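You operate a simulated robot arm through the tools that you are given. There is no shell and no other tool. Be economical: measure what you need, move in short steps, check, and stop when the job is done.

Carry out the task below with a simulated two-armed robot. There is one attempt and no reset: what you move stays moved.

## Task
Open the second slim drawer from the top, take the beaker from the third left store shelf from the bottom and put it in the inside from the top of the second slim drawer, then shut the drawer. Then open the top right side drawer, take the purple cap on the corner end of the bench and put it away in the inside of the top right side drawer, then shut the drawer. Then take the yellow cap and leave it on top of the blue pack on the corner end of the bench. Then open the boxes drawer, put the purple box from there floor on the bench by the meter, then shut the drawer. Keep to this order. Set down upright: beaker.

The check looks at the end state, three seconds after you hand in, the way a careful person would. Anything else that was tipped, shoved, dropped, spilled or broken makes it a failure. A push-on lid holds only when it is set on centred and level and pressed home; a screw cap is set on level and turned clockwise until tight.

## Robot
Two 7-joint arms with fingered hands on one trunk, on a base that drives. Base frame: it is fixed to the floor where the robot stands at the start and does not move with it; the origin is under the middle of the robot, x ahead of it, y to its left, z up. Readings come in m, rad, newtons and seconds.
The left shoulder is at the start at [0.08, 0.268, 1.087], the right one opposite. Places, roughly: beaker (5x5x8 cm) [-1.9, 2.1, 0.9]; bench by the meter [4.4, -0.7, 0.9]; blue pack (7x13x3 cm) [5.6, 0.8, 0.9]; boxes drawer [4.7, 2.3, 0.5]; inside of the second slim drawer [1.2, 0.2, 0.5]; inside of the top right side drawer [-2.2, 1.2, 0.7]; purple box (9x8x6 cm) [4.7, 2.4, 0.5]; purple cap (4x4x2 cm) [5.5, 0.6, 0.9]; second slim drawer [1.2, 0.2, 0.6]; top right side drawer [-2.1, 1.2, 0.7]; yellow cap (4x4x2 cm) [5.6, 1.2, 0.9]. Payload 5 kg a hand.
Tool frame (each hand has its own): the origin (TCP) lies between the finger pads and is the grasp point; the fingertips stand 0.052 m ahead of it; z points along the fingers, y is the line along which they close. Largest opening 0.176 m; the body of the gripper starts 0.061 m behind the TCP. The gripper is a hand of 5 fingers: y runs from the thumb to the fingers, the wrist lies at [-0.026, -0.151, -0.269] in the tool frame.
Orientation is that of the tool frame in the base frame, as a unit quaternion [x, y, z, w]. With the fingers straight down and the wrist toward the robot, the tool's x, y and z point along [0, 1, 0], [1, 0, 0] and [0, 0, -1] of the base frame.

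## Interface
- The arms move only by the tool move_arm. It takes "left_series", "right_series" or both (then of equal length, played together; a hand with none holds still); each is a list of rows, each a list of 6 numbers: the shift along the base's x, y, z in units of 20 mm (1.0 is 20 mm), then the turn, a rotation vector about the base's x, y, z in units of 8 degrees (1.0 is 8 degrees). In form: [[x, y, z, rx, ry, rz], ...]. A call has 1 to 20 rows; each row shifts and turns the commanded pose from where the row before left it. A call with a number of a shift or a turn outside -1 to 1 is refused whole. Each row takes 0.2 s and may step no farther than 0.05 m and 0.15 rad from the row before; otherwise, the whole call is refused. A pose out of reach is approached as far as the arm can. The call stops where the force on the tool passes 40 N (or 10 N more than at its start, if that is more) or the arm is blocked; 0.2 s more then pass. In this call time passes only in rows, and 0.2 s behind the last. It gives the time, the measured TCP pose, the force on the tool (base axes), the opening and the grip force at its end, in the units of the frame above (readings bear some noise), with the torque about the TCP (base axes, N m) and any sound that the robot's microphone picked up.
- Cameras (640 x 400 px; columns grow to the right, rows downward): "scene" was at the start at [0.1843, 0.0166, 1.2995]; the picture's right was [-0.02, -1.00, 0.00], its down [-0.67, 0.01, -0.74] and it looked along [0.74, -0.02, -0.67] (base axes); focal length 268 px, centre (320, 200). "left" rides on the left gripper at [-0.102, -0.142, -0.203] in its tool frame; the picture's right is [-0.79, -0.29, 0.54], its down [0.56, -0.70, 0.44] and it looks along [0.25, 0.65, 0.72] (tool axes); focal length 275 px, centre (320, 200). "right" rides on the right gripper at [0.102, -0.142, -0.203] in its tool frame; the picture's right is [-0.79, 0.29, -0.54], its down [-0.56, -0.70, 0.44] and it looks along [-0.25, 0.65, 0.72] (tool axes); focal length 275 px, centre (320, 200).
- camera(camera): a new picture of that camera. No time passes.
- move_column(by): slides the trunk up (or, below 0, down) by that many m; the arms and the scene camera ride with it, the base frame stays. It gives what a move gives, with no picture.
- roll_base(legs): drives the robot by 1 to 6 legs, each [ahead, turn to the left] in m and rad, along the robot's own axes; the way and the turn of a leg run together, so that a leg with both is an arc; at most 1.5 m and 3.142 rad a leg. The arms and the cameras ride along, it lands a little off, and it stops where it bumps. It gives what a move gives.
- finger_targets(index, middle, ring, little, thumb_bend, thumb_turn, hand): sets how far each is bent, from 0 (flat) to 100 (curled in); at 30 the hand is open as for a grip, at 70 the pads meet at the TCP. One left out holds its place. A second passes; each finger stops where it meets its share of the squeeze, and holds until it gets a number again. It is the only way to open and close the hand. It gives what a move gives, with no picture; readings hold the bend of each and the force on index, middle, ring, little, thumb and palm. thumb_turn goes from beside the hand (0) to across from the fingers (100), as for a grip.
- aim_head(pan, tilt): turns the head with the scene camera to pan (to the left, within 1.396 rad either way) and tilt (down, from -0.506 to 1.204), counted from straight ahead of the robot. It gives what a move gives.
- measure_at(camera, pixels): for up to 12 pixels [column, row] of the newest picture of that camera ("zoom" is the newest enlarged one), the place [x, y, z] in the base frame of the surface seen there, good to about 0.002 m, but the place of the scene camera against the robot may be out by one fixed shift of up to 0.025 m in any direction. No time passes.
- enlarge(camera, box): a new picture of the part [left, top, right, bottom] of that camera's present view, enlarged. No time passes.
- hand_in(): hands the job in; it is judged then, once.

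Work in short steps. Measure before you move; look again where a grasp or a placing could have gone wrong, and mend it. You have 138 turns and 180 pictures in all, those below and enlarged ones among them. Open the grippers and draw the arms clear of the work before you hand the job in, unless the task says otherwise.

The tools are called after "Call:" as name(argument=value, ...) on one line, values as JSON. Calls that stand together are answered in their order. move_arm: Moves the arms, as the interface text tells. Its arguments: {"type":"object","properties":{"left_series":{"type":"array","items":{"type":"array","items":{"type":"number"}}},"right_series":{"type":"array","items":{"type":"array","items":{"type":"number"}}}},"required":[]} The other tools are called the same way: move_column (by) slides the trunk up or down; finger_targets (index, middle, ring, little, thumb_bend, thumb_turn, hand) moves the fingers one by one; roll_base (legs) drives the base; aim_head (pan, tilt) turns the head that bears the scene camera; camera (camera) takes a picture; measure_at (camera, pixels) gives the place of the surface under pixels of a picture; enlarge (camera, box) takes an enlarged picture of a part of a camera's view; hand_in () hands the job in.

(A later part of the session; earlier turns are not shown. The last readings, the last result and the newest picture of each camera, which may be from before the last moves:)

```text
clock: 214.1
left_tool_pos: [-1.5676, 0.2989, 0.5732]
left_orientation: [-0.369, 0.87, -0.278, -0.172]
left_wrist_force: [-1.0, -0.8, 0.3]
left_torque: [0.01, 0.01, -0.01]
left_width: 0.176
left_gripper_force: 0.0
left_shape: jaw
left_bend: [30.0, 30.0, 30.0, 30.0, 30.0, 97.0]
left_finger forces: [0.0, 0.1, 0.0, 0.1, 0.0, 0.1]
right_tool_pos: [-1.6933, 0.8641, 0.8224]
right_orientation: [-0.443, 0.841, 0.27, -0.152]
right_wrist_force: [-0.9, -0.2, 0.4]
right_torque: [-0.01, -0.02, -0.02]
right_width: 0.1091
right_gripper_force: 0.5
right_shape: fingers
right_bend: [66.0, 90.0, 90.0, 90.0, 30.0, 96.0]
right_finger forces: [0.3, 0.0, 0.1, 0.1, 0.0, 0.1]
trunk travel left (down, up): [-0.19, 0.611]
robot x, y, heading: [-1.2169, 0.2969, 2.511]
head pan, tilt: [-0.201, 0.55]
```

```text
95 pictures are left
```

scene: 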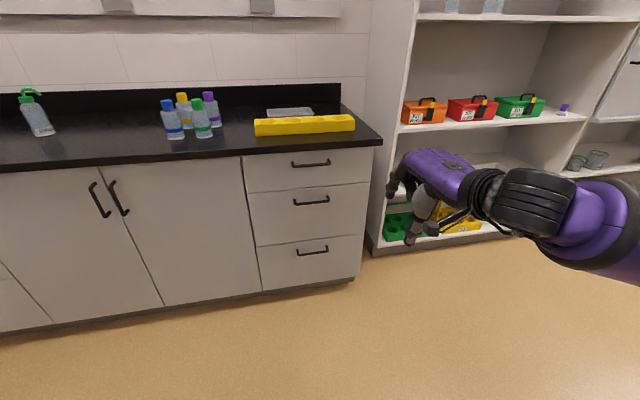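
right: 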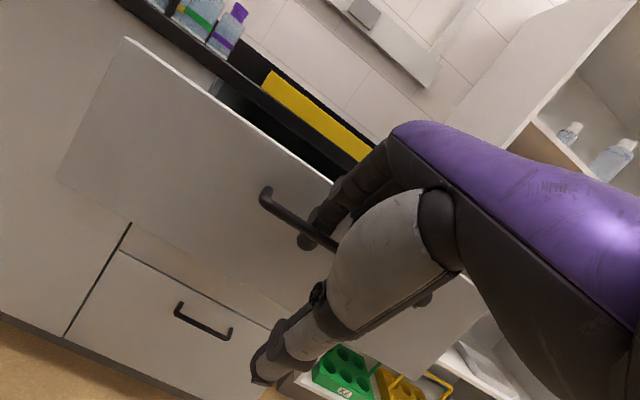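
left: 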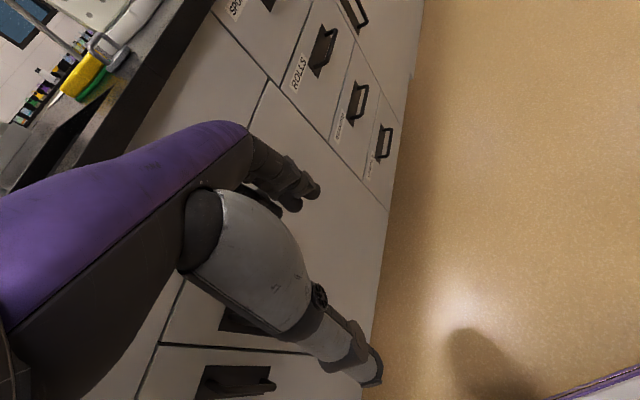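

The drawer is about 28 cm open. I'll unhook upward, back away and drive toward the open middle of the room to look at the far bench.

Call:
move_arm(right_series=[[-0.1, 0.07, 0.2, 0, 0, 0], [0, 0, 0.5, 0, 0, 0], [0, 0, 0.8, 0, 0, 0], [0.1, -0.07, 1, 0, 0, 0], [0.2, -0.15, 1, 0, 0, 0], [0.2, -0.15, 1, 0, 0, 0], [0, 0, 1, 0, 0, 0]])

Call:
roll_base(legs=[[-0.3, 0]])

Call:
camera(camera="scene")

Call:
roll_base(legs=[[0, 2.923], [1.0, 0], [0.63, 0], [0, 0.85]])

Call:
aim_head(pan=0, tilt=0.4)

Call:
camera(camera="scene")

```text
clock: 215.7
left_tool_pos: [-1.5583, 0.2976, 0.5732]
left_orientation: [-0.366, 0.87, -0.279, -0.178]
left_wrist_force: [0.6, 2.0, 0.0]
left_torque: [-0.3, -0.02, 0.01]
left_width: 0.1758
left_gripper_force: 0.0
left_shape: jaw
left_bend: [30.0, 30.0, 30.0, 30.0, 30.0, 97.0]
left_finger forces: [0.1, 0.1, 0.0, 0.1, 0.0, 0.0]
right_tool_pos: [-1.6785, 0.8551, 0.9379]
right_orientation: [-0.44, 0.841, 0.274, -0.154]
right_wrist_force: [0.3, 4.0, -2.4]
right_torque: [-0.25, 0.2, 0.34]
right_width: 0.1081
right_gripper_force: 0.1
right_shape: fingers
right_bend: [66.0, 90.0, 90.0, 90.0, 30.0, 96.0]
right_finger forces: [0.0, 0.1, 0.0, 0.1, 0.1, 0.0]
trunk travel left (down, up): [-0.19, 0.611]
robot x, y, heading: [-1.2129, 0.2973, 2.509]
head pan, tilt: [-0.201, 0.55]
```

```text
clock: 218.3
left_tool_pos: [-1.3128, 0.117, 0.5734]
left_orientation: [-0.366, 0.87, -0.278, -0.178]
left_wrist_force: [0.2, 0.0, -0.8]
left_torque: [0.0, 0.0, 0.01]
left_width: 0.1761
left_gripper_force: 0.1
left_shape: jaw
left_bend: [30.0, 30.0, 30.0, 30.0, 30.0, 98.0]
left_finger forces: [0.0, 0.0, 0.0, 0.1, 0.1, 0.0]
right_tool_pos: [-1.43, 0.674, 0.9424]
right_orientation: [-0.439, 0.841, 0.276, -0.155]
right_wrist_force: [1.0, -0.3, 0.0]
right_torque: [0.0, -0.04, 0.02]
right_width: 0.1077
right_gripper_force: 0.1
right_shape: fingers
right_bend: [66.0, 90.0, 90.0, 90.0, 30.0, 96.0]
right_finger forces: [0.1, 0.0, 0.0, 0.1, 0.1, 0.0]
trunk travel left (down, up): [-0.19, 0.611]
robot x, y, heading: [-0.9681, 0.1125, 2.507]
head pan, tilt: [-0.201, 0.55]
```

```text
94 pictures are left
```

scene: 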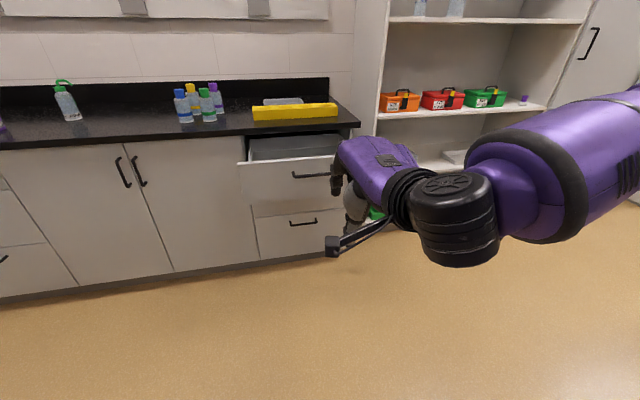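

```text
clock: 243.6
left_tool_pos: [0.3902, -0.9173, 0.5721]
left_orientation: [0.702, 0.624, 0.092, -0.332]
left_wrist_force: [-0.3, 0.5, 0.5]
left_torque: [0.0, -0.01, 0.0]
left_width: 0.1758
left_gripper_force: 0.0
left_shape: jaw
left_bend: [30.0, 30.0, 30.0, 30.0, 30.0, 97.0]
left_finger forces: [0.0, 0.0, 0.0, 0.0, 0.0, 0.0]
right_tool_pos: [0.8131, -1.2838, 0.9516]
right_orientation: [0.661, 0.681, 0.231, 0.216]
right_wrist_force: [0.8, -0.7, -0.4]
right_torque: [0.03, -0.01, -0.01]
right_width: 0.1079
right_gripper_force: 0.0
right_shape: fingers
right_bend: [66.0, 90.0, 90.0, 90.0, 30.0, 96.0]
right_finger forces: [0.0, 0.0, 0.0, 0.1, 0.0, 0.0]
trunk travel left (down, up): [-0.19, 0.611]
robot x, y, heading: [0.1144, -1.1138, 0.009]
head pan, tilt: [-0.201, 0.55]
```

```text
clock: 244.3
left_tool_pos: [0.3826, -0.9156, 0.5747]
left_orientation: [0.699, 0.627, 0.097, -0.33]
left_wrist_force: [0.3, 0.0, -0.4]
left_torque: [0.08, 0.06, 0.0]
left_width: 0.1761
left_gripper_force: 0.0
left_shape: jaw
left_bend: [30.0, 30.0, 30.0, 30.0, 30.0, 98.0]
left_finger forces: [0.0, 0.0, 0.0, 0.0, 0.0, 0.0]
right_tool_pos: [0.8079, -1.2859, 0.9622]
right_orientation: [0.663, 0.674, 0.236, 0.222]
right_wrist_force: [0.5, -0.7, -0.8]
right_torque: [0.09, -0.03, 0.12]
right_width: 0.1082
right_gripper_force: 0.0
right_shape: fingers
right_bend: [66.0, 90.0, 90.0, 90.0, 30.0, 96.0]
right_finger forces: [0.0, 0.1, 0.0, 0.0, 0.1, 0.0]
trunk travel left (down, up): [-0.19, 0.611]
robot x, y, heading: [0.1163, -1.1132, 0.01]
head pan, tilt: [0.0, 0.4]
```

```text
93 pictures are left
```

scene: 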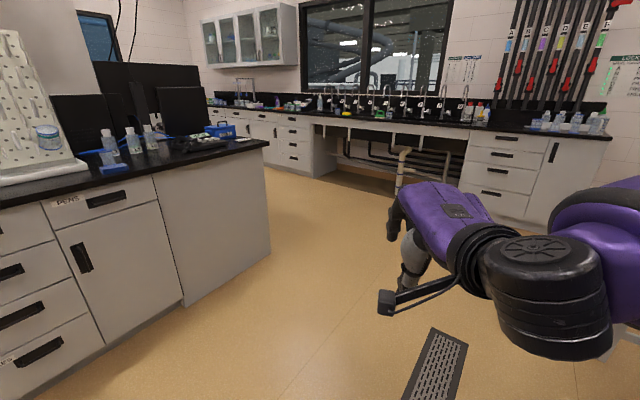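

The far wall bench runs along the window, and the corner end is at the left, around (240,100). I'll measure key points for route planning.

Call:
measure_at(camera="scene", pixels=[[268, 143], [270, 262], [182, 305], [210, 100], [265, 110], [310, 118], [470, 127], [610, 135], [310, 172], [290, 165], [390, 110], [545, 232]])

Call:
enlarge(camera="scene", box=[190, 60, 350, 180])

```text
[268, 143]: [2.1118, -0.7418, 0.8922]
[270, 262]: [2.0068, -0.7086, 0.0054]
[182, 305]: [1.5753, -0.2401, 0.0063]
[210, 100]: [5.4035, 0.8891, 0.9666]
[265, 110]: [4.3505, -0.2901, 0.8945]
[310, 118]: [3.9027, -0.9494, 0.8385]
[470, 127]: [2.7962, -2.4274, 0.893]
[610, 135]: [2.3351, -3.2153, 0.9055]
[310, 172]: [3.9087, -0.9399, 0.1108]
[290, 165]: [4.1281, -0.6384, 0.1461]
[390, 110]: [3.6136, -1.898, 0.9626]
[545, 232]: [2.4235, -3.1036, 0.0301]
```

```text
3.33 times, centred on (270, 120) of scene
```

zoom: 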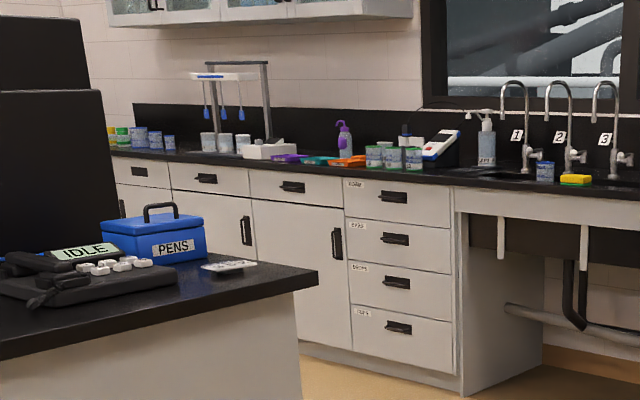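

In the drawer-axis coordinates the far bench front is at r ≈ 3.70 and the island end at r ≈ 2.15, leaving an aisle at r ≈ 2.9. I'll raise the trunk and drive down the aisle toward the corner, stopping short to look.

Call:
move_column(by=0.25)

Call:
roll_base(legs=[[0, -0.275], [1.2, 0], [1.156, 0], [0, 1.208], [1.5, 0], [1.5, 0]])

Call:
aim_head(pan=-0.75, tilt=0.5)

Call:
camera(camera="scene")

```text
clock: 245.7
left_tool_pos: [0.3592, -0.8307, 0.6897]
left_orientation: [0.645, 0.656, 0.111, -0.377]
left_wrist_force: [-3.9, 1.5, 0.9]
left_torque: [-0.19, -0.37, -0.18]
left_width: 0.1759
left_gripper_force: 0.1
left_shape: jaw
left_bend: [30.0, 30.0, 30.0, 30.0, 30.0, 97.0]
left_finger forces: [0.0, 0.1, 0.0, 0.1, 0.0, 0.1]
right_tool_pos: [0.7809, -1.2819, 1.1059]
right_orientation: [0.655, 0.677, 0.244, 0.23]
right_wrist_force: [-5.8, 2.1, 2.0]
right_torque: [-0.22, -0.27, -0.36]
right_width: 0.1082
right_gripper_force: 0.1
right_shape: fingers
right_bend: [66.0, 90.0, 90.0, 90.0, 30.0, 96.0]
right_finger forces: [0.0, 0.0, 0.0, 0.0, 0.0, 0.0]
trunk travel left (down, up): [-0.317, 0.484]
robot x, y, heading: [0.1166, -1.1151, 0.009]
head pan, tilt: [0.0, 0.4]
stopped: the arm was blocked; the commanded pose is now the measured one
```

```text
clock: 287.1
left_tool_pos: [3.9813, 1.1942, 0.6872]
left_orientation: [0.259, 0.881, -0.083, -0.386]
left_wrist_force: [0.9, 0.3, -0.3]
left_torque: [0.0, 0.02, 0.01]
left_width: 0.176
left_gripper_force: 0.1
left_shape: jaw
left_bend: [30.0, 30.0, 30.0, 30.0, 30.0, 98.0]
left_finger forces: [0.0, 0.1, 0.0, 0.0, 0.0, 0.0]
right_tool_pos: [4.5938, 1.296, 1.1001]
right_orientation: [0.26, 0.906, 0.322, 0.087]
right_wrist_force: [0.0, 1.3, -0.6]
right_torque: [0.03, 0.02, 0.02]
right_width: 0.1082
right_gripper_force: 0.0
right_shape: fingers
right_bend: [66.0, 90.0, 90.0, 90.0, 30.0, 96.0]
right_finger forces: [0.0, 0.0, 0.1, 0.1, 0.0, 0.1]
trunk travel left (down, up): [-0.317, 0.484]
robot x, y, heading: [4.0819, 0.8302, 0.988]
head pan, tilt: [0.0, 0.4]
```

```text
clock: 288.2
left_tool_pos: [3.9749, 1.1886, 0.6867]
left_orientation: [0.258, 0.879, -0.08, -0.392]
left_wrist_force: [0.8, 0.8, 0.0]
left_torque: [0.01, 0.03, 0.05]
left_width: 0.1759
left_gripper_force: 0.1
left_shape: jaw
left_bend: [30.0, 30.0, 30.0, 30.0, 30.0, 98.0]
left_finger forces: [0.1, 0.0, 0.0, 0.1, 0.0, 0.0]
right_tool_pos: [4.595, 1.2911, 1.1124]
right_orientation: [0.268, 0.901, 0.329, 0.09]
right_wrist_force: [0.3, -0.2, 0.1]
right_torque: [0.0, 0.06, 0.03]
right_width: 0.1085
right_gripper_force: 0.1
right_shape: fingers
right_bend: [66.0, 90.0, 90.0, 90.0, 30.0, 96.0]
right_finger forces: [0.0, 0.0, 0.1, 0.0, 0.0, 0.0]
trunk travel left (down, up): [-0.317, 0.484]
robot x, y, heading: [4.0816, 0.8315, 0.985]
head pan, tilt: [-0.75, 0.499]
```

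```text
91 pictures are left
```

scene: 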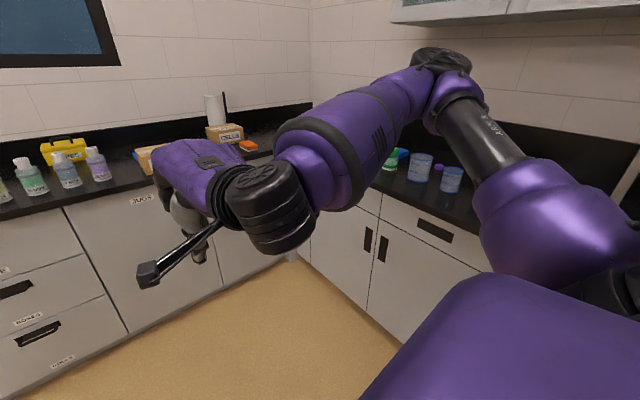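

The robot is at f 3.06, r 2.82 with the corner ahead. I'll drive 0.6 m more, turn to face the bench and look.

Call:
roll_base(legs=[[0.6, 0], [0, -1.612]])

Call:
aim_head(pan=0.25, tilt=0.5)

Call:
camera(camera="scene")

Call:
camera(camera="right")

```text
clock: 298.8
left_tool_pos: [4.7869, 1.4351, 0.6915]
left_orientation: [0.803, 0.436, 0.238, -0.33]
left_wrist_force: [0.9, -0.5, 0.2]
left_torque: [-0.01, 0.01, 0.03]
left_width: 0.176
left_gripper_force: 0.0
left_shape: jaw
left_bend: [30.0, 30.0, 30.0, 30.0, 30.0, 98.0]
left_finger forces: [0.0, 0.0, 0.0, 0.0, 0.0, 0.0]
right_tool_pos: [4.8534, 0.8055, 1.1114]
right_orientation: [0.84, 0.434, 0.151, 0.291]
right_wrist_force: [0.2, -0.1, -0.4]
right_torque: [-0.03, 0.01, -0.02]
right_width: 0.1081
right_gripper_force: 0.1
right_shape: fingers
right_bend: [66.0, 90.0, 90.0, 90.0, 30.0, 96.0]
right_finger forces: [0.0, 0.1, 0.1, 0.1, 0.1, 0.1]
trunk travel left (down, up): [-0.317, 0.484]
robot x, y, heading: [4.4205, 1.339, -0.631]
head pan, tilt: [-0.75, 0.499]
```

```text
clock: 300.0
left_tool_pos: [4.7792, 1.4426, 0.6926]
left_orientation: [0.799, 0.438, 0.244, -0.331]
left_wrist_force: [-1.0, 0.4, 0.4]
left_torque: [0.0, -0.08, -0.05]
left_width: 0.1757
left_gripper_force: 0.0
left_shape: jaw
left_bend: [30.0, 30.0, 30.0, 30.0, 30.0, 97.0]
left_finger forces: [0.0, 0.1, 0.0, 0.0, 0.0, 0.0]
right_tool_pos: [4.8464, 0.806, 1.1232]
right_orientation: [0.84, 0.426, 0.155, 0.298]
right_wrist_force: [-0.1, 0.2, -0.3]
right_torque: [0.01, -0.01, 0.02]
right_width: 0.1082
right_gripper_force: 0.1
right_shape: fingers
right_bend: [66.0, 90.0, 90.0, 90.0, 30.0, 96.0]
right_finger forces: [0.1, 0.0, 0.0, 0.0, 0.0, 0.0]
trunk travel left (down, up): [-0.317, 0.484]
robot x, y, heading: [4.4168, 1.3386, -0.636]
head pan, tilt: [0.25, 0.499]
```

```text
90 pictures are left
```

scene: 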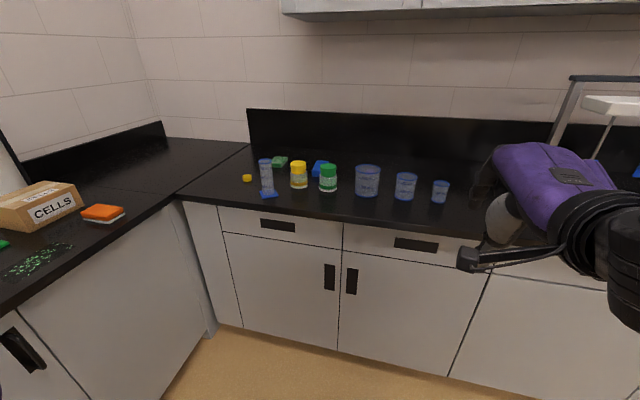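

```text
89 pictures are left
```

right: 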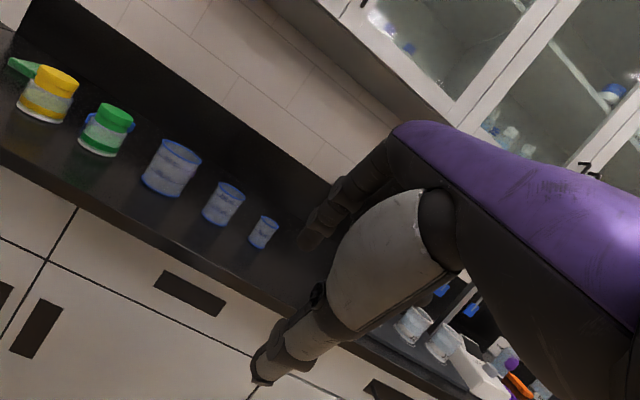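

The yellow cap is at (247,178) and the blue pack appears behind the green jar. I'll zoom in to find the purple cap.

Call:
enlarge(camera="scene", box=[220, 120, 480, 230])

Call:
measure_at(camera="scene", pixels=[[247, 178], [320, 168], [318, 165], [440, 185], [405, 180], [367, 175], [299, 165], [328, 170], [280, 161], [230, 205], [400, 225], [425, 165]])

```text
2.46 times, centred on (350, 175) of scene
```

zoom: 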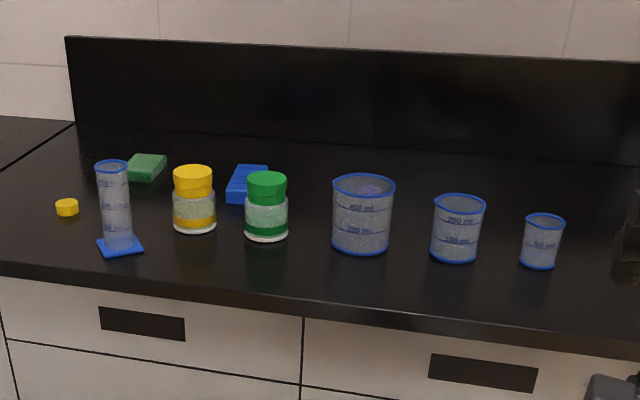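

```text
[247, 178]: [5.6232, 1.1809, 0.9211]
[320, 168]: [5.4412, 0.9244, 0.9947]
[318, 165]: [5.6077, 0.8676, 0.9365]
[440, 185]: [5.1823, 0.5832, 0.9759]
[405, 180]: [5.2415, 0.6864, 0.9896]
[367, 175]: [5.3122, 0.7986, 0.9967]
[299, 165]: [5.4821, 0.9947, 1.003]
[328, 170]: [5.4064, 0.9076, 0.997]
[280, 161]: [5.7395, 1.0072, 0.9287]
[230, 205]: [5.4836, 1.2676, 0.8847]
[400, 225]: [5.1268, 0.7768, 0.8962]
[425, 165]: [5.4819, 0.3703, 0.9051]
```

The purple cap shows faintly through the large beaker, behind it at about f 3.71, r 4.10. I'll raise the hand, move to f 3.83 / r 3.24 with an S-curve and look down from the hand camera.

Call:
move_arm(right_series=[[0, 0, 0.4, 0, 0, 0], [0, 0, 0.8, 0, 0, 0], [0, 0, 1, 0, 0, 0], [0, 0, 1, 0, 0, 0], [0, 0, 1, 0, 0, 0], [0, 0, 0.8, 0, 0, 0]])

Call:
roll_base(legs=[[0.24, 0.65], [0.23, -0.64]])

Call:
camera(camera="right")

Call:
aim_head(pan=0, tilt=0.6)

Call:
camera(camera="scene")

```text
clock: 301.4
left_tool_pos: [4.7799, 1.4417, 0.6927]
left_orientation: [0.8, 0.439, 0.242, -0.33]
left_wrist_force: [-0.8, 0.5, -0.4]
left_torque: [-0.02, -0.03, -0.03]
left_width: 0.1758
left_gripper_force: 0.1
left_shape: jaw
left_bend: [30.0, 30.0, 30.0, 30.0, 30.0, 97.0]
left_finger forces: [0.0, 0.1, 0.0, 0.1, 0.1, 0.1]
right_tool_pos: [4.8503, 0.8124, 1.2126]
right_orientation: [0.837, 0.432, 0.154, 0.298]
right_wrist_force: [-1.2, -0.2, 0.2]
right_torque: [-0.03, 0.0, -0.01]
right_width: 0.1084
right_gripper_force: 0.0
right_shape: fingers
right_bend: [66.0, 90.0, 90.0, 90.0, 30.0, 96.0]
right_finger forces: [0.0, 0.0, 0.0, 0.1, 0.0, 0.0]
right hand out of reach, approached as far as the arm can: row 1, 2
trunk travel left (down, up): [-0.317, 0.484]
robot x, y, heading: [4.4192, 1.3393, -0.631]
head pan, tilt: [0.25, 0.499]
```

```text
clock: 307.0
left_tool_pos: [5.2338, 1.2934, 0.695]
left_orientation: [0.793, 0.445, 0.252, -0.331]
left_wrist_force: [-0.2, 0.2, 0.5]
left_torque: [0.03, 0.01, 0.0]
left_width: 0.1756
left_gripper_force: 0.0
left_shape: jaw
left_bend: [30.0, 30.0, 30.0, 30.0, 30.0, 98.0]
left_finger forces: [0.1, 0.0, 0.1, 0.0, 0.1, 0.0]
right_tool_pos: [5.2837, 0.6582, 1.2131]
right_orientation: [0.841, 0.425, 0.152, 0.298]
right_wrist_force: [0.2, -0.2, -0.8]
right_torque: [0.0, -0.01, -0.01]
right_width: 0.1082
right_gripper_force: 0.0
right_shape: fingers
right_bend: [66.0, 90.0, 90.0, 90.0, 30.0, 96.0]
right_finger forces: [0.0, 0.0, 0.0, 0.0, 0.0, 0.0]
trunk travel left (down, up): [-0.317, 0.484]
robot x, y, heading: [4.8666, 1.1952, -0.654]
head pan, tilt: [0.25, 0.499]
```

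```text
87 pictures are left
```

right: 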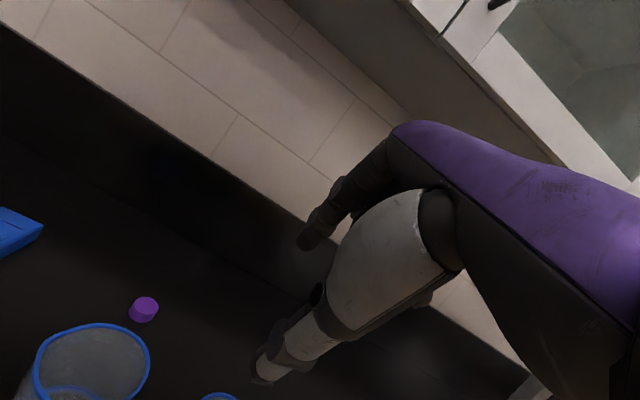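

```text
clock: 307.8
left_tool_pos: [5.2286, 1.3021, 0.6948]
left_orientation: [0.79, 0.448, 0.257, -0.33]
left_wrist_force: [1.0, -0.2, -1.0]
left_torque: [0.05, 0.04, 0.08]
left_width: 0.1759
left_gripper_force: 0.1
left_shape: jaw
left_bend: [30.0, 30.0, 30.0, 30.0, 30.0, 97.0]
left_finger forces: [0.1, 0.0, 0.0, 0.1, 0.0, 0.0]
right_tool_pos: [5.2723, 0.6666, 1.2206]
right_orientation: [0.839, 0.424, 0.154, 0.304]
right_wrist_force: [0.6, 0.3, -0.3]
right_torque: [0.0, 0.02, -0.01]
right_width: 0.1082
right_gripper_force: 0.0
right_shape: fingers
right_bend: [66.0, 90.0, 90.0, 90.0, 30.0, 96.0]
right_finger forces: [0.0, 0.1, 0.1, 0.1, 0.1, 0.1]
trunk travel left (down, up): [-0.317, 0.484]
robot x, y, heading: [4.8661, 1.1935, -0.649]
head pan, tilt: [0.0, 0.6]
```

```text
86 pictures are left
```

scene: 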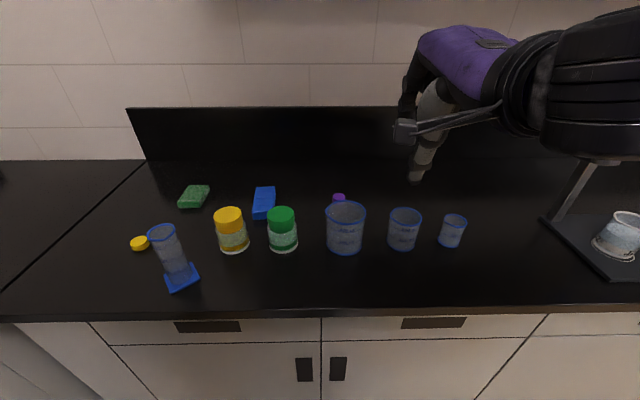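

The purple cap is at (144,309) in the right camera, just behind the large beaker. I'll measure it, the beaker rim and the blue pack.

Call:
measure_at(camera="right", pixels=[[144, 305], [136, 302], [152, 306], [142, 315], [93, 325], [148, 350], [38, 365], [15, 225], [180, 330], [220, 396]])

Call:
measure_at(camera="scene", pixels=[[338, 197], [345, 204], [264, 190], [262, 210], [139, 240], [270, 188], [255, 190], [404, 210], [453, 215], [281, 208]])

```text
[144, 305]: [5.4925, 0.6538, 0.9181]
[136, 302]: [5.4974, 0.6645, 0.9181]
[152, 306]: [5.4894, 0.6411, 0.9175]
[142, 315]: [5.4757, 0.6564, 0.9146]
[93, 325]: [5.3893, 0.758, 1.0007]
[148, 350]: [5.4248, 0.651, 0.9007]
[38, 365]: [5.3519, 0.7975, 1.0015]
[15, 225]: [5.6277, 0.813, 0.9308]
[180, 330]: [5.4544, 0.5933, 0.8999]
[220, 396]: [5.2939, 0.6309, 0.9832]
```

```text
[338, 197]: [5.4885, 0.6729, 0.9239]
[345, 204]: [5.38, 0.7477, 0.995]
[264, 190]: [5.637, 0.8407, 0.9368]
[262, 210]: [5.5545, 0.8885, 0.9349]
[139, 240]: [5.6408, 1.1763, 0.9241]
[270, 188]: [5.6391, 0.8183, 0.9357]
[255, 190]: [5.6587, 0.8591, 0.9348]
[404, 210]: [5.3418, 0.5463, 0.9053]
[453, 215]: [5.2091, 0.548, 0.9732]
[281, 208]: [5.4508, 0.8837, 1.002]
```

Cap centre is (5.492, 0.652, 0.918), 12 cm behind the big beaker's back rim. I'll open the hand, bring it upright above the cap at z ≈ 1.1 and check.

Call:
finger_targets(hand="right", index=48, middle=48, ring=48, little=48, thumb_bend=46)

Call:
move_arm(right_series=[[0.4, -0.03, 0, 0, 0, 0], [0.7, -0.05, -0.1, 0.2, 0.25, 0], [0.95, -0.061, -0.2, 0.35, 0.46, 0], [0.95, -0.061, -0.3, 0.35, 0.46, 0], [0.95, -0.061, -0.4, 0.35, 0.46, 0], [0.95, -0.061, -0.5, 0.35, 0.46, 0], [0.95, -0.061, -0.6, 0.35, 0.46, 0], [0.95, -0.061, -0.6, 0.35, 0.46, 0], [0.95, -0.061, -0.6, 0.35, 0.46, 0], [0.95, -0.061, -0.6, 0.35, 0.46, 0], [0.95, -0.061, -0.6, 0, 0, 0], [0.95, -0.061, -0.5, 0, 0, 0], [0.4, -0.03, -0.3, 0, 0, 0]])

Call:
camera(camera="right")

Call:
camera(camera="scene")

```text
clock: 308.8
left_tool_pos: [5.2271, 1.3016, 0.6946]
left_orientation: [0.791, 0.447, 0.257, -0.33]
left_wrist_force: [0.4, 0.2, -0.3]
left_torque: [-0.02, -0.02, -0.02]
left_width: 0.1759
left_gripper_force: 0.1
left_shape: jaw
left_bend: [30.0, 30.0, 30.0, 30.0, 30.0, 98.0]
left_finger forces: [0.1, 0.0, 0.0, 0.1, 0.0, 0.1]
right_tool_pos: [5.2714, 0.6676, 1.2208]
right_orientation: [0.839, 0.424, 0.153, 0.305]
right_wrist_force: [0.5, -0.7, 0.4]
right_torque: [-0.04, 0.0, 0.0]
right_width: 0.1128
right_gripper_force: 0.2
right_shape: fingers
right_bend: [48.0, 48.0, 48.0, 48.0, 46.0, 97.0]
right_finger forces: [0.0, 0.0, 0.0, 0.1, 0.0, 0.0]
trunk travel left (down, up): [-0.317, 0.484]
robot x, y, heading: [4.8648, 1.1948, -0.645]
head pan, tilt: [0.0, 0.6]
```

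```text
clock: 311.6
left_tool_pos: [5.2275, 1.3025, 0.6957]
left_orientation: [0.791, 0.447, 0.258, -0.329]
left_wrist_force: [0.2, 0.0, -1.2]
left_torque: [0.04, 0.03, 0.02]
left_width: 0.176
left_gripper_force: 0.0
left_shape: jaw
left_bend: [30.0, 30.0, 30.0, 30.0, 30.0, 98.0]
left_finger forces: [0.0, 0.1, 0.1, 0.1, 0.1, 0.0]
right_tool_pos: [5.4924, 0.6518, 1.1147]
right_orientation: [0.893, 0.449, 0.007, 0.0]
right_wrist_force: [0.9, 0.4, -0.5]
right_torque: [0.07, 0.06, 0.04]
right_width: 0.113
right_gripper_force: 0.1
right_shape: fingers
right_bend: [48.0, 48.0, 48.0, 48.0, 46.0, 97.0]
right_finger forces: [0.0, 0.0, 0.0, 0.0, 0.1, 0.1]
trunk travel left (down, up): [-0.317, 0.484]
robot x, y, heading: [4.8627, 1.1963, -0.648]
head pan, tilt: [0.0, 0.6]
```

```text
85 pictures are left
```

right: 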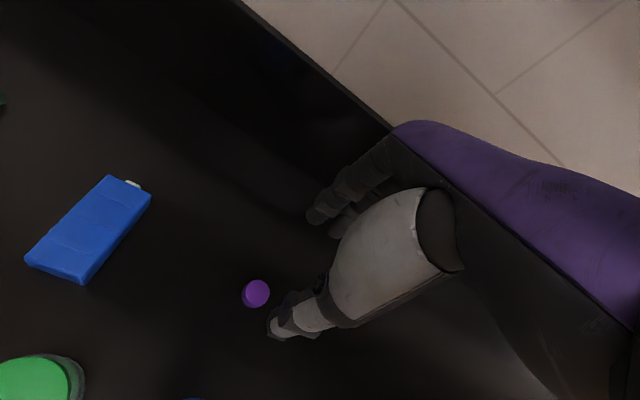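

```text
84 pictures are left
```

scene: 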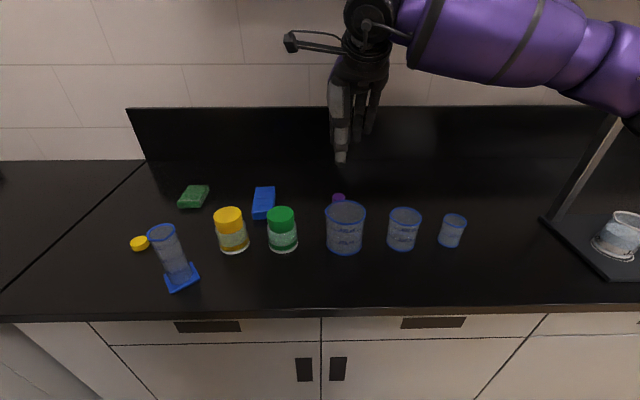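

The TCP is right above the cap. I'll confirm the cap centre and the blue pack corners from this nearer view.

Call:
measure_at(camera="right", pixels=[[257, 291], [247, 288], [268, 290], [258, 281], [255, 301], [30, 262], [108, 180], [148, 197], [82, 276], [90, 230], [278, 330], [318, 215]])

```text
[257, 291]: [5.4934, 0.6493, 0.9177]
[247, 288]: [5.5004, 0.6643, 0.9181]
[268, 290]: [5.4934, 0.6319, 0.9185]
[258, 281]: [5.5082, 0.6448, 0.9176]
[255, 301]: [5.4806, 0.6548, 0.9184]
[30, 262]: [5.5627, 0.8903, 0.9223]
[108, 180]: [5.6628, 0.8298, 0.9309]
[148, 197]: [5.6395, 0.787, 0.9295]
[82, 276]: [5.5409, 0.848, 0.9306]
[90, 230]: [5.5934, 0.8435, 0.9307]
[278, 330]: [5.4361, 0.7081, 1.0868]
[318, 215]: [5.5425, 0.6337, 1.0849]
```

The cap centre is (5.494, 0.6485). I'll pre-close to about 8 cm, so the tips won't drop much on closing, then descend around the cap.

Call:
finger_targets(hand="right", index=57, middle=57, ring=57, little=57, thumb_bend=56)

Call:
move_arm(right_series=[[0.1, -0.15, -0.4, 0, 0, 0], [0, 0, -0.9, 0, 0, 0], [0, 0, -1, 0, 0, 0], [0, 0, -1, 0, 0, 0], [0, 0, -1, 0, 0, 0], [0, 0, -1, 0, 0, 0], [0, 0, -1, 0, 0, 0], [0, 0, -0.6, 0, 0, 0], [0, 0, -0.4, 0, 0, 0], [0, 0, -0.3, 0, 0, 0]])

Call:
enlarge(camera="right", box=[220, 180, 380, 340])

```text
clock: 312.6
left_tool_pos: [5.2275, 1.3018, 0.696]
left_orientation: [0.791, 0.447, 0.258, -0.329]
left_wrist_force: [-0.3, -0.5, 0.4]
left_torque: [0.01, -0.03, 0.04]
left_width: 0.176
left_gripper_force: 0.2
left_shape: jaw
left_bend: [30.0, 30.0, 30.0, 30.0, 30.0, 97.0]
left_finger forces: [0.0, 0.1, 0.0, 0.1, 0.0, 0.0]
right_tool_pos: [5.4909, 0.651, 1.1152]
right_orientation: [0.894, 0.448, 0.006, -0.001]
right_wrist_force: [0.4, -0.5, 0.3]
right_torque: [0.0, -0.01, 0.01]
right_width: 0.0733
right_gripper_force: 0.0
right_shape: fingers
right_bend: [56.0, 56.0, 56.0, 56.0, 56.0, 99.0]
right_finger forces: [0.1, 0.1, 0.0, 0.0, 0.1, 0.0]
trunk travel left (down, up): [-0.317, 0.484]
robot x, y, heading: [4.8644, 1.1955, -0.642]
head pan, tilt: [0.0, 0.6]
```

```text
clock: 314.8
left_tool_pos: [5.2282, 1.3017, 0.6962]
left_orientation: [0.79, 0.448, 0.258, -0.329]
left_wrist_force: [0.1, -0.1, 0.3]
left_torque: [-0.01, 0.02, 0.01]
left_width: 0.1759
left_gripper_force: 0.1
left_shape: jaw
left_bend: [30.0, 30.0, 30.0, 30.0, 30.0, 98.0]
left_finger forces: [0.0, 0.1, 0.0, 0.0, 0.0, 0.0]
right_tool_pos: [5.4935, 0.6489, 0.9626]
right_orientation: [0.893, 0.449, 0.007, 0.0]
right_wrist_force: [0.0, 0.1, -0.5]
right_torque: [-0.03, 0.02, 0.01]
right_width: 0.0733
right_gripper_force: 0.2
right_shape: fingers
right_bend: [56.0, 56.0, 56.0, 56.0, 56.0, 99.0]
right_finger forces: [0.1, 0.1, 0.0, 0.1, 0.1, 0.1]
trunk travel left (down, up): [-0.317, 0.484]
robot x, y, heading: [4.8642, 1.1952, -0.654]
head pan, tilt: [0.0, 0.6]
```

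```text
2.50 times, centred on (300, 260) of right
```

zoom: 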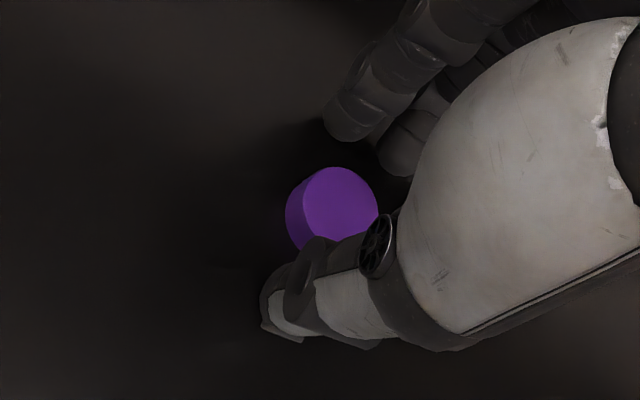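

There's no contact yet and the cap sits between thumb and fingers. I'll lower a bit more, then close.

Call:
measure_at(camera="zoom", pixels=[[340, 130], [395, 165], [275, 320], [340, 210]])

Call:
move_arm(right_series=[[0, 0, -0.2, 0, 0, 0], [0, 0, -0.2, 0, 0, 0]])

Call:
finger_targets(hand="right", index=64, middle=64, ring=64, little=64, thumb_bend=64)

Call:
enlarge(camera="right", box=[220, 180, 380, 340])

```text
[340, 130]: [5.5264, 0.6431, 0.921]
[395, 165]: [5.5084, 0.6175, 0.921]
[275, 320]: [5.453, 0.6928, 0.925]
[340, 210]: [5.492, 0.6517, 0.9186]
```

```text
clock: 315.4
left_tool_pos: [5.2276, 1.3029, 0.698]
left_orientation: [0.79, 0.448, 0.258, -0.329]
left_wrist_force: [0.9, -0.4, 0.0]
left_torque: [0.04, 0.0, 0.01]
left_width: 0.1759
left_gripper_force: 0.2
left_shape: jaw
left_bend: [30.0, 30.0, 30.0, 30.0, 30.0, 98.0]
left_finger forces: [0.1, 0.0, 0.1, 0.0, 0.1, 0.0]
right_tool_pos: [5.4943, 0.6491, 0.9592]
right_orientation: [0.894, 0.449, 0.007, 0.002]
right_wrist_force: [-0.1, -2.3, 16.1]
right_torque: [-0.62, -0.35, -0.03]
right_width: 0.0734
right_gripper_force: 7.7
right_shape: fingers
right_bend: [56.0, 56.0, 56.0, 56.0, 56.0, 99.0]
right_finger forces: [0.2, 14.7, 0.1, 0.1, 1.1, 0.1]
trunk travel left (down, up): [-0.317, 0.484]
robot x, y, heading: [4.8653, 1.1939, -0.65]
head pan, tilt: [0.0, 0.6]
```

```text
clock: 316.4
left_tool_pos: [5.2272, 1.3016, 0.6963]
left_orientation: [0.79, 0.448, 0.258, -0.329]
left_wrist_force: [0.4, 0.4, 0.1]
left_torque: [-0.01, 0.0, -0.03]
left_width: 0.1759
left_gripper_force: 0.1
left_shape: jaw
left_bend: [30.0, 30.0, 30.0, 30.0, 30.0, 97.0]
left_finger forces: [0.0, 0.0, 0.0, 0.1, 0.0, 0.0]
right_tool_pos: [5.493, 0.65, 0.958]
right_orientation: [0.894, 0.449, 0.007, 0.001]
right_wrist_force: [2.6, -1.5, 21.5]
right_torque: [0.23, -0.12, 0.01]
right_width: 0.0409
right_gripper_force: 13.0
right_shape: fingers
right_bend: [63.0, 64.0, 64.0, 64.0, 64.0, 100.0]
right_finger forces: [8.3, 4.0, 0.0, 0.0, 14.3, 0.0]
trunk travel left (down, up): [-0.317, 0.484]
robot x, y, heading: [4.8657, 1.197, -0.649]
head pan, tilt: [0.0, 0.6]
```

```text
2.50 times, centred on (300, 260) of right
```

zoom: 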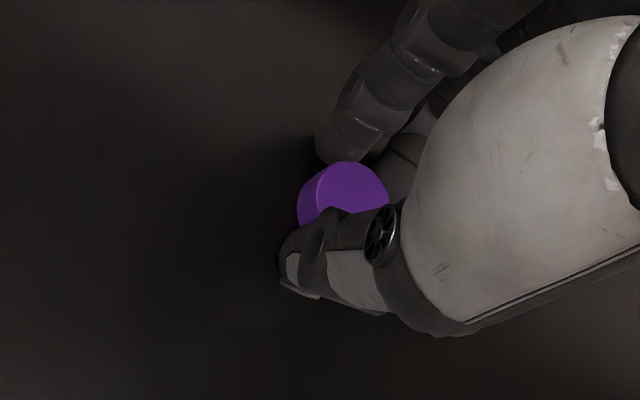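

The fingers are on the cap (opening 4.1 cm). I'll tighten a little and lift.

Call:
finger_targets(hand="right", index=68, middle=68, thumb_bend=68)

Call:
move_arm(right_series=[[0, 0, 0.3, 0, 0, 0], [0, 0, 0.7, 0, 0, 0], [0, 0, 1, 0, 0, 0], [0, 0, 1, 0, 0, 0], [0, 0, 1, 0, 0, 0], [0, 0, 1, 0, 0, 0], [0, 0, 1, 0, 0, 0], [0, 0, 1, 0, 0, 0], [0, 0, 1, 0, 0, 0], [0, 0, 1, 0, 0, 0], [0, 0, 1, 0, 0, 0]])

Call:
camera(camera="right")

```text
clock: 317.4
left_tool_pos: [5.2271, 1.301, 0.6957]
left_orientation: [0.791, 0.447, 0.257, -0.328]
left_wrist_force: [0.2, -0.5, -0.2]
left_torque: [0.0, -0.01, -0.02]
left_width: 0.176
left_gripper_force: 0.0
left_shape: jaw
left_bend: [30.0, 30.0, 30.0, 30.0, 30.0, 97.0]
left_finger forces: [0.1, 0.1, 0.0, 0.0, 0.0, 0.1]
right_tool_pos: [5.4932, 0.6514, 0.9574]
right_orientation: [0.894, 0.449, 0.007, 0.0]
right_wrist_force: [2.5, -2.6, 24.8]
right_torque: [0.23, 0.16, 0.04]
right_width: 0.039
right_gripper_force: 24.0
right_shape: fingers
right_bend: [64.0, 65.0, 64.0, 64.0, 65.0, 100.0]
right_finger forces: [6.9, 11.7, 0.0, 0.0, 29.7, 0.1]
trunk travel left (down, up): [-0.317, 0.484]
robot x, y, heading: [4.8651, 1.1976, -0.648]
head pan, tilt: [0.0, 0.6]
```

```text
clock: 319.8
left_tool_pos: [5.2275, 1.3029, 0.6954]
left_orientation: [0.791, 0.448, 0.258, -0.328]
left_wrist_force: [-1.6, 0.4, 0.8]
left_torque: [-0.05, -0.07, -0.07]
left_width: 0.1759
left_gripper_force: 0.1
left_shape: jaw
left_bend: [30.0, 30.0, 30.0, 30.0, 30.0, 97.0]
left_finger forces: [0.0, 0.0, 0.0, 0.0, 0.0, 0.0]
right_tool_pos: [5.4931, 0.6499, 1.1571]
right_orientation: [0.894, 0.449, 0.006, 0.0]
right_wrist_force: [-0.9, 0.0, 0.0]
right_torque: [-0.12, -0.06, 0.0]
right_width: 0.0393
right_gripper_force: 9.5
right_shape: fingers
right_bend: [64.0, 66.0, 64.0, 64.0, 64.0, 100.0]
right_finger forces: [5.2, 4.5, 0.0, 0.0, 9.8, 0.1]
trunk travel left (down, up): [-0.317, 0.484]
robot x, y, heading: [4.865, 1.1948, -0.651]
head pan, tilt: [0.0, 0.6]
```

```text
81 pictures are left
```

right: 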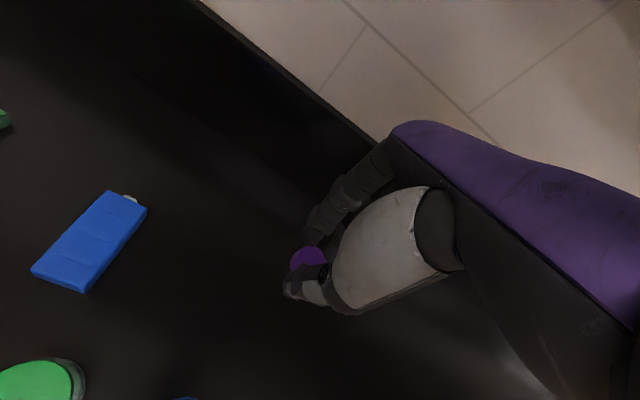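

The purple cap is held. I'll back off from the bench, turn and drive back along the aisle.

Call:
roll_base(legs=[[-0.5, 0], [0, -1.548], [1.45, 0], [1.45, 0], [1.43, 0]])

Call:
camera(camera="right")

```text
clock: 357.3
left_tool_pos: [2.2459, -2.4522, 0.6952]
left_orientation: [0.883, -0.211, 0.413, -0.067]
left_wrist_force: [0.4, 0.0, -0.8]
left_torque: [0.0, -0.04, 0.04]
left_width: 0.176
left_gripper_force: 0.0
left_shape: jaw
left_bend: [30.0, 30.0, 30.0, 30.0, 30.0, 98.0]
left_finger forces: [0.0, 0.0, 0.1, 0.0, 0.0, 0.1]
right_tool_pos: [1.6156, -2.7649, 1.1554]
right_orientation: [0.96, -0.28, 0.005, 0.004]
right_wrist_force: [0.5, -0.7, -0.2]
right_torque: [-0.02, -0.01, 0.0]
right_width: 0.0387
right_gripper_force: 9.2
right_shape: fingers
right_bend: [65.0, 66.0, 64.0, 64.0, 64.0, 100.0]
right_finger forces: [5.3, 4.6, 0.0, 0.0, 9.2, 0.0]
trunk travel left (down, up): [-0.317, 0.484]
robot x, y, heading: [2.1165, -2.0989, -2.147]
head pan, tilt: [0.0, 0.6]
```

```text
80 pictures are left
```

right: 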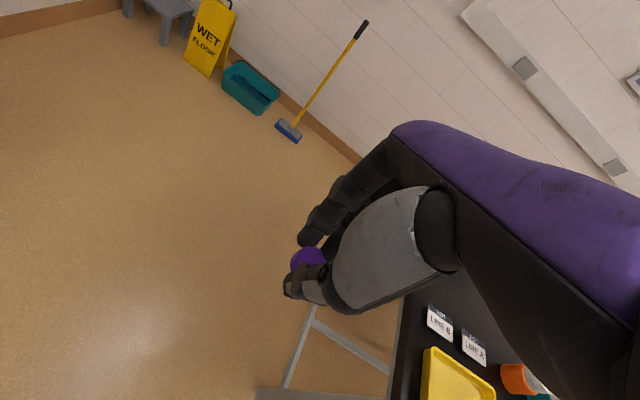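

The cap is still held. A black table shows to the right, so I'll look that way before turning.

Call:
aim_head(pan=-1.1, tilt=0.5)

Call:
camera(camera="scene")

Call:
measure_at(camera="right", pixels=[[405, 330], [395, 385], [285, 385], [315, 310], [440, 320], [390, 395]])

```text
clock: 358.6
left_tool_pos: [2.2552, -2.4464, 0.6937]
left_orientation: [0.882, -0.207, 0.419, -0.064]
left_wrist_force: [-0.6, 0.3, -0.3]
left_torque: [0.0, -0.01, -0.01]
left_width: 0.176
left_gripper_force: 0.0
left_shape: jaw
left_bend: [30.0, 30.0, 30.0, 30.0, 30.0, 98.0]
left_finger forces: [0.0, 0.1, 0.0, 0.0, 0.0, 0.0]
right_tool_pos: [1.6226, -2.752, 1.1656]
right_orientation: [0.96, -0.28, 0.003, 0.01]
right_wrist_force: [0.5, 0.3, -0.8]
right_torque: [0.01, 0.01, 0.02]
right_width: 0.0387
right_gripper_force: 9.4
right_shape: fingers
right_bend: [65.0, 66.0, 64.0, 64.0, 64.0, 100.0]
right_finger forces: [5.5, 4.6, 0.1, 0.0, 9.3, 0.1]
trunk travel left (down, up): [-0.317, 0.484]
robot x, y, heading: [2.1126, -2.0979, -2.146]
head pan, tilt: [-1.1, 0.499]
```

```text
79 pictures are left
```

scene: 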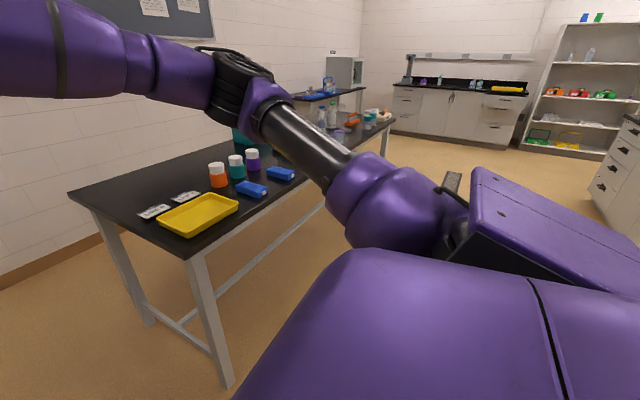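

```text
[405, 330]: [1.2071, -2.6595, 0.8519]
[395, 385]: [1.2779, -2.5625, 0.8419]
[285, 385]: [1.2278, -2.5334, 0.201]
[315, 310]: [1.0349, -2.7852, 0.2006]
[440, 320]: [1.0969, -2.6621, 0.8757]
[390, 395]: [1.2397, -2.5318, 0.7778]
```

The table's front edge is at f ≈ -1.3, so turning right and driving along f ≈ -0.46 is clear. I'll go back to the side drawer.

Call:
roll_base(legs=[[0, -1.623], [1.4, 0], [1.4, 0], [1.0, 0]])

Call:
aim_head(pan=-0.2, tilt=0.55)

Call:
camera(camera="scene")

Call:
camera(camera="right")

```text
clock: 390.1
left_tool_pos: [-1.4146, -0.0841, 0.698]
left_orientation: [-0.485, 0.766, -0.337, -0.256]
left_wrist_force: [-0.1, 0.2, 0.5]
left_torque: [0.03, -0.03, 0.04]
left_width: 0.176
left_gripper_force: 0.1
left_shape: jaw
left_bend: [30.0, 30.0, 30.0, 30.0, 30.0, 98.0]
left_finger forces: [0.0, 0.0, 0.0, 0.0, 0.1, 0.0]
right_tool_pos: [-1.7088, 0.5536, 1.1669]
right_orientation: [-0.475, 0.88, 0.005, -0.009]
right_wrist_force: [0.0, 0.0, 0.2]
right_torque: [0.02, -0.01, 0.01]
right_width: 0.0384
right_gripper_force: 9.3
right_shape: fingers
right_bend: [65.0, 66.0, 64.0, 64.0, 64.0, 100.0]
right_finger forces: [5.1, 4.4, 0.0, 0.1, 8.3, 0.1]
trunk travel left (down, up): [-0.317, 0.484]
robot x, y, heading: [-1.0616, 0.0562, 2.549]
head pan, tilt: [-1.1, 0.499]
```

```text
clock: 391.4
left_tool_pos: [-1.4092, -0.0917, 0.6973]
left_orientation: [-0.485, 0.761, -0.341, -0.263]
left_wrist_force: [-0.3, -0.3, 0.0]
left_torque: [0.0, 0.03, 0.06]
left_width: 0.1758
left_gripper_force: 0.1
left_shape: jaw
left_bend: [30.0, 30.0, 30.0, 30.0, 30.0, 97.0]
left_finger forces: [0.0, 0.0, 0.1, 0.0, 0.0, 0.1]
right_tool_pos: [-1.6974, 0.5457, 1.1773]
right_orientation: [-0.475, 0.88, 0.011, -0.013]
right_wrist_force: [0.1, 0.4, -0.7]
right_torque: [-0.06, -0.04, 0.04]
right_width: 0.0382
right_gripper_force: 9.7
right_shape: fingers
right_bend: [65.0, 67.0, 64.0, 64.0, 64.0, 100.0]
right_finger forces: [5.5, 4.7, 0.0, 0.0, 9.0, 0.1]
trunk travel left (down, up): [-0.317, 0.484]
robot x, y, heading: [-1.0643, 0.0566, 2.551]
head pan, tilt: [-0.201, 0.55]
```

```text
78 pictures are left
```

scene: 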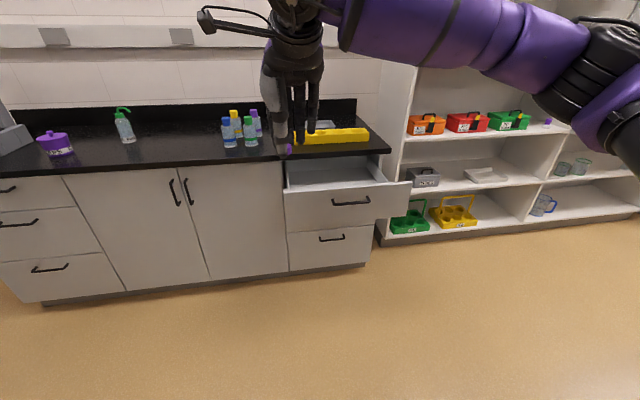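

```text
77 pictures are left
```

right: 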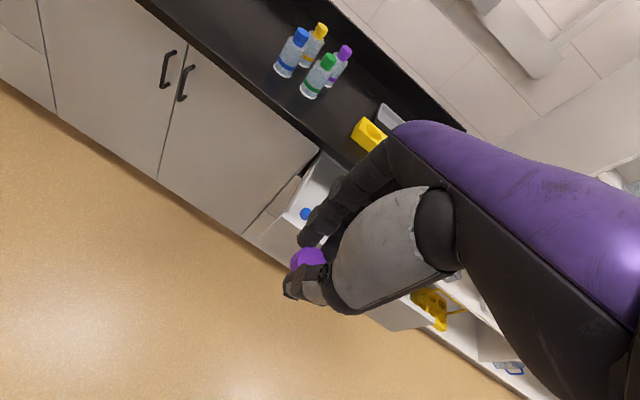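

The open drawer is ahead with a small blue item inside. I'll measure its interior from both views.

Call:
enlarge(camera="scene", box=[270, 130, 430, 250])

Call:
measure_at(camera="scene", pixels=[[330, 173], [320, 180], [350, 178], [288, 188], [345, 190], [408, 184], [300, 170], [370, 168], [380, 175]])

Call:
measure_at(camera="right", pixels=[[306, 213], [295, 217], [318, 180], [328, 158], [285, 225], [375, 310], [318, 152]])

```text
3.33 times, centred on (350, 190) of scene
```

zoom: 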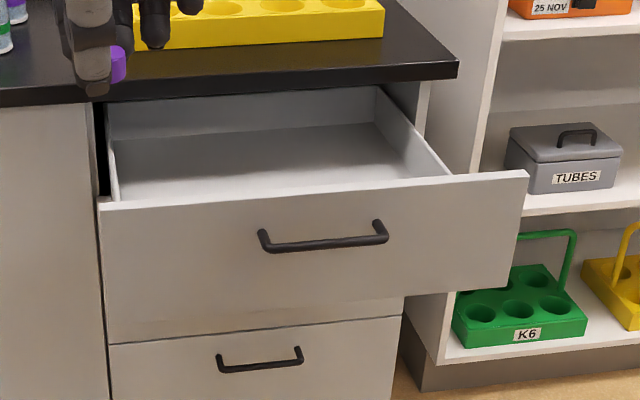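

```text
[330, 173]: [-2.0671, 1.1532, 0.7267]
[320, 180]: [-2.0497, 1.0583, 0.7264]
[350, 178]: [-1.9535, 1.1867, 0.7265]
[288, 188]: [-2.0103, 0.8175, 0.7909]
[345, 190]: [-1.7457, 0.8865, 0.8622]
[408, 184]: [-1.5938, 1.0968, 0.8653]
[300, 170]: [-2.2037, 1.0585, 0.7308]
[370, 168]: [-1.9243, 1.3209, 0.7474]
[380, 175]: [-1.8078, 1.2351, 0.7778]
```

```text
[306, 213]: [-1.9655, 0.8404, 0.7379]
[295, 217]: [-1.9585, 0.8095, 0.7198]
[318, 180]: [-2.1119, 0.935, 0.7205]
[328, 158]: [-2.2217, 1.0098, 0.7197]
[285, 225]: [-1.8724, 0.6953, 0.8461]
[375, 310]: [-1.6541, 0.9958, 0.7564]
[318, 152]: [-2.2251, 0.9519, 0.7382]
```

The drawer floor is z 0.72, the front panel's at d 1.92, and the blue item sits at t -0.48. I'll put the cap at d 2.06, t -0.27, starting with a 0.2 rad turn right and 0.42 m ahead.

Call:
roll_base(legs=[[0, -0.2], [0.42, 0]])

Call:
camera(camera="right")

```text
clock: 395.8
left_tool_pos: [-1.7415, 0.2869, 0.701]
left_orientation: [-0.421, 0.796, -0.31, -0.303]
left_wrist_force: [0.5, 0.5, 0.0]
left_torque: [-0.02, 0.0, 0.02]
left_width: 0.1757
left_gripper_force: 0.1
left_shape: jaw
left_bend: [30.0, 30.0, 30.0, 30.0, 30.0, 97.0]
left_finger forces: [0.0, 0.0, 0.0, 0.0, 0.0, 0.1]
right_tool_pos: [-1.8915, 0.9698, 1.1764]
right_orientation: [-0.385, 0.923, 0.012, -0.011]
right_wrist_force: [0.0, -0.6, 0.0]
right_torque: [-0.07, -0.05, 0.0]
right_width: 0.038
right_gripper_force: 9.6
right_shape: fingers
right_bend: [65.0, 67.0, 64.0, 64.0, 64.0, 100.0]
right_finger forces: [5.4, 4.5, 0.1, 0.0, 9.0, 0.0]
trunk travel left (down, up): [-0.317, 0.484]
robot x, y, heading: [-1.3634, 0.3631, 2.346]
head pan, tilt: [-0.201, 0.55]
```

```text
75 pictures are left
```

right: 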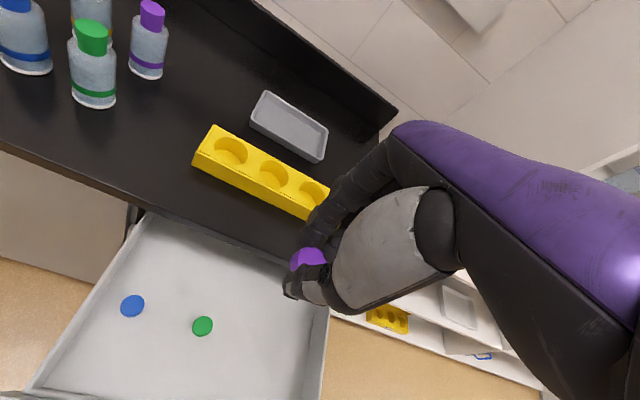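

The drawer holds a blue and a green cap. I'll measure them and choose a free spot.

Call:
measure_at(camera="right", pixels=[[203, 325], [133, 306], [260, 300], [240, 360], [320, 340], [280, 380], [295, 395], [250, 262], [35, 385], [140, 215]])

```text
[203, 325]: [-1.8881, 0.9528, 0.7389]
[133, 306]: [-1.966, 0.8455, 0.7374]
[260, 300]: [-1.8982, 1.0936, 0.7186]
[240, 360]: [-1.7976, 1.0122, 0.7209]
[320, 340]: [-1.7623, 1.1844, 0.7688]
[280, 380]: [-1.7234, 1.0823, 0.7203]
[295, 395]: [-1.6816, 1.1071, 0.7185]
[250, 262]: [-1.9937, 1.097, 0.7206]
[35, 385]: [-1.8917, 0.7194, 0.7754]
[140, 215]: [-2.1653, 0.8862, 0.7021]
```

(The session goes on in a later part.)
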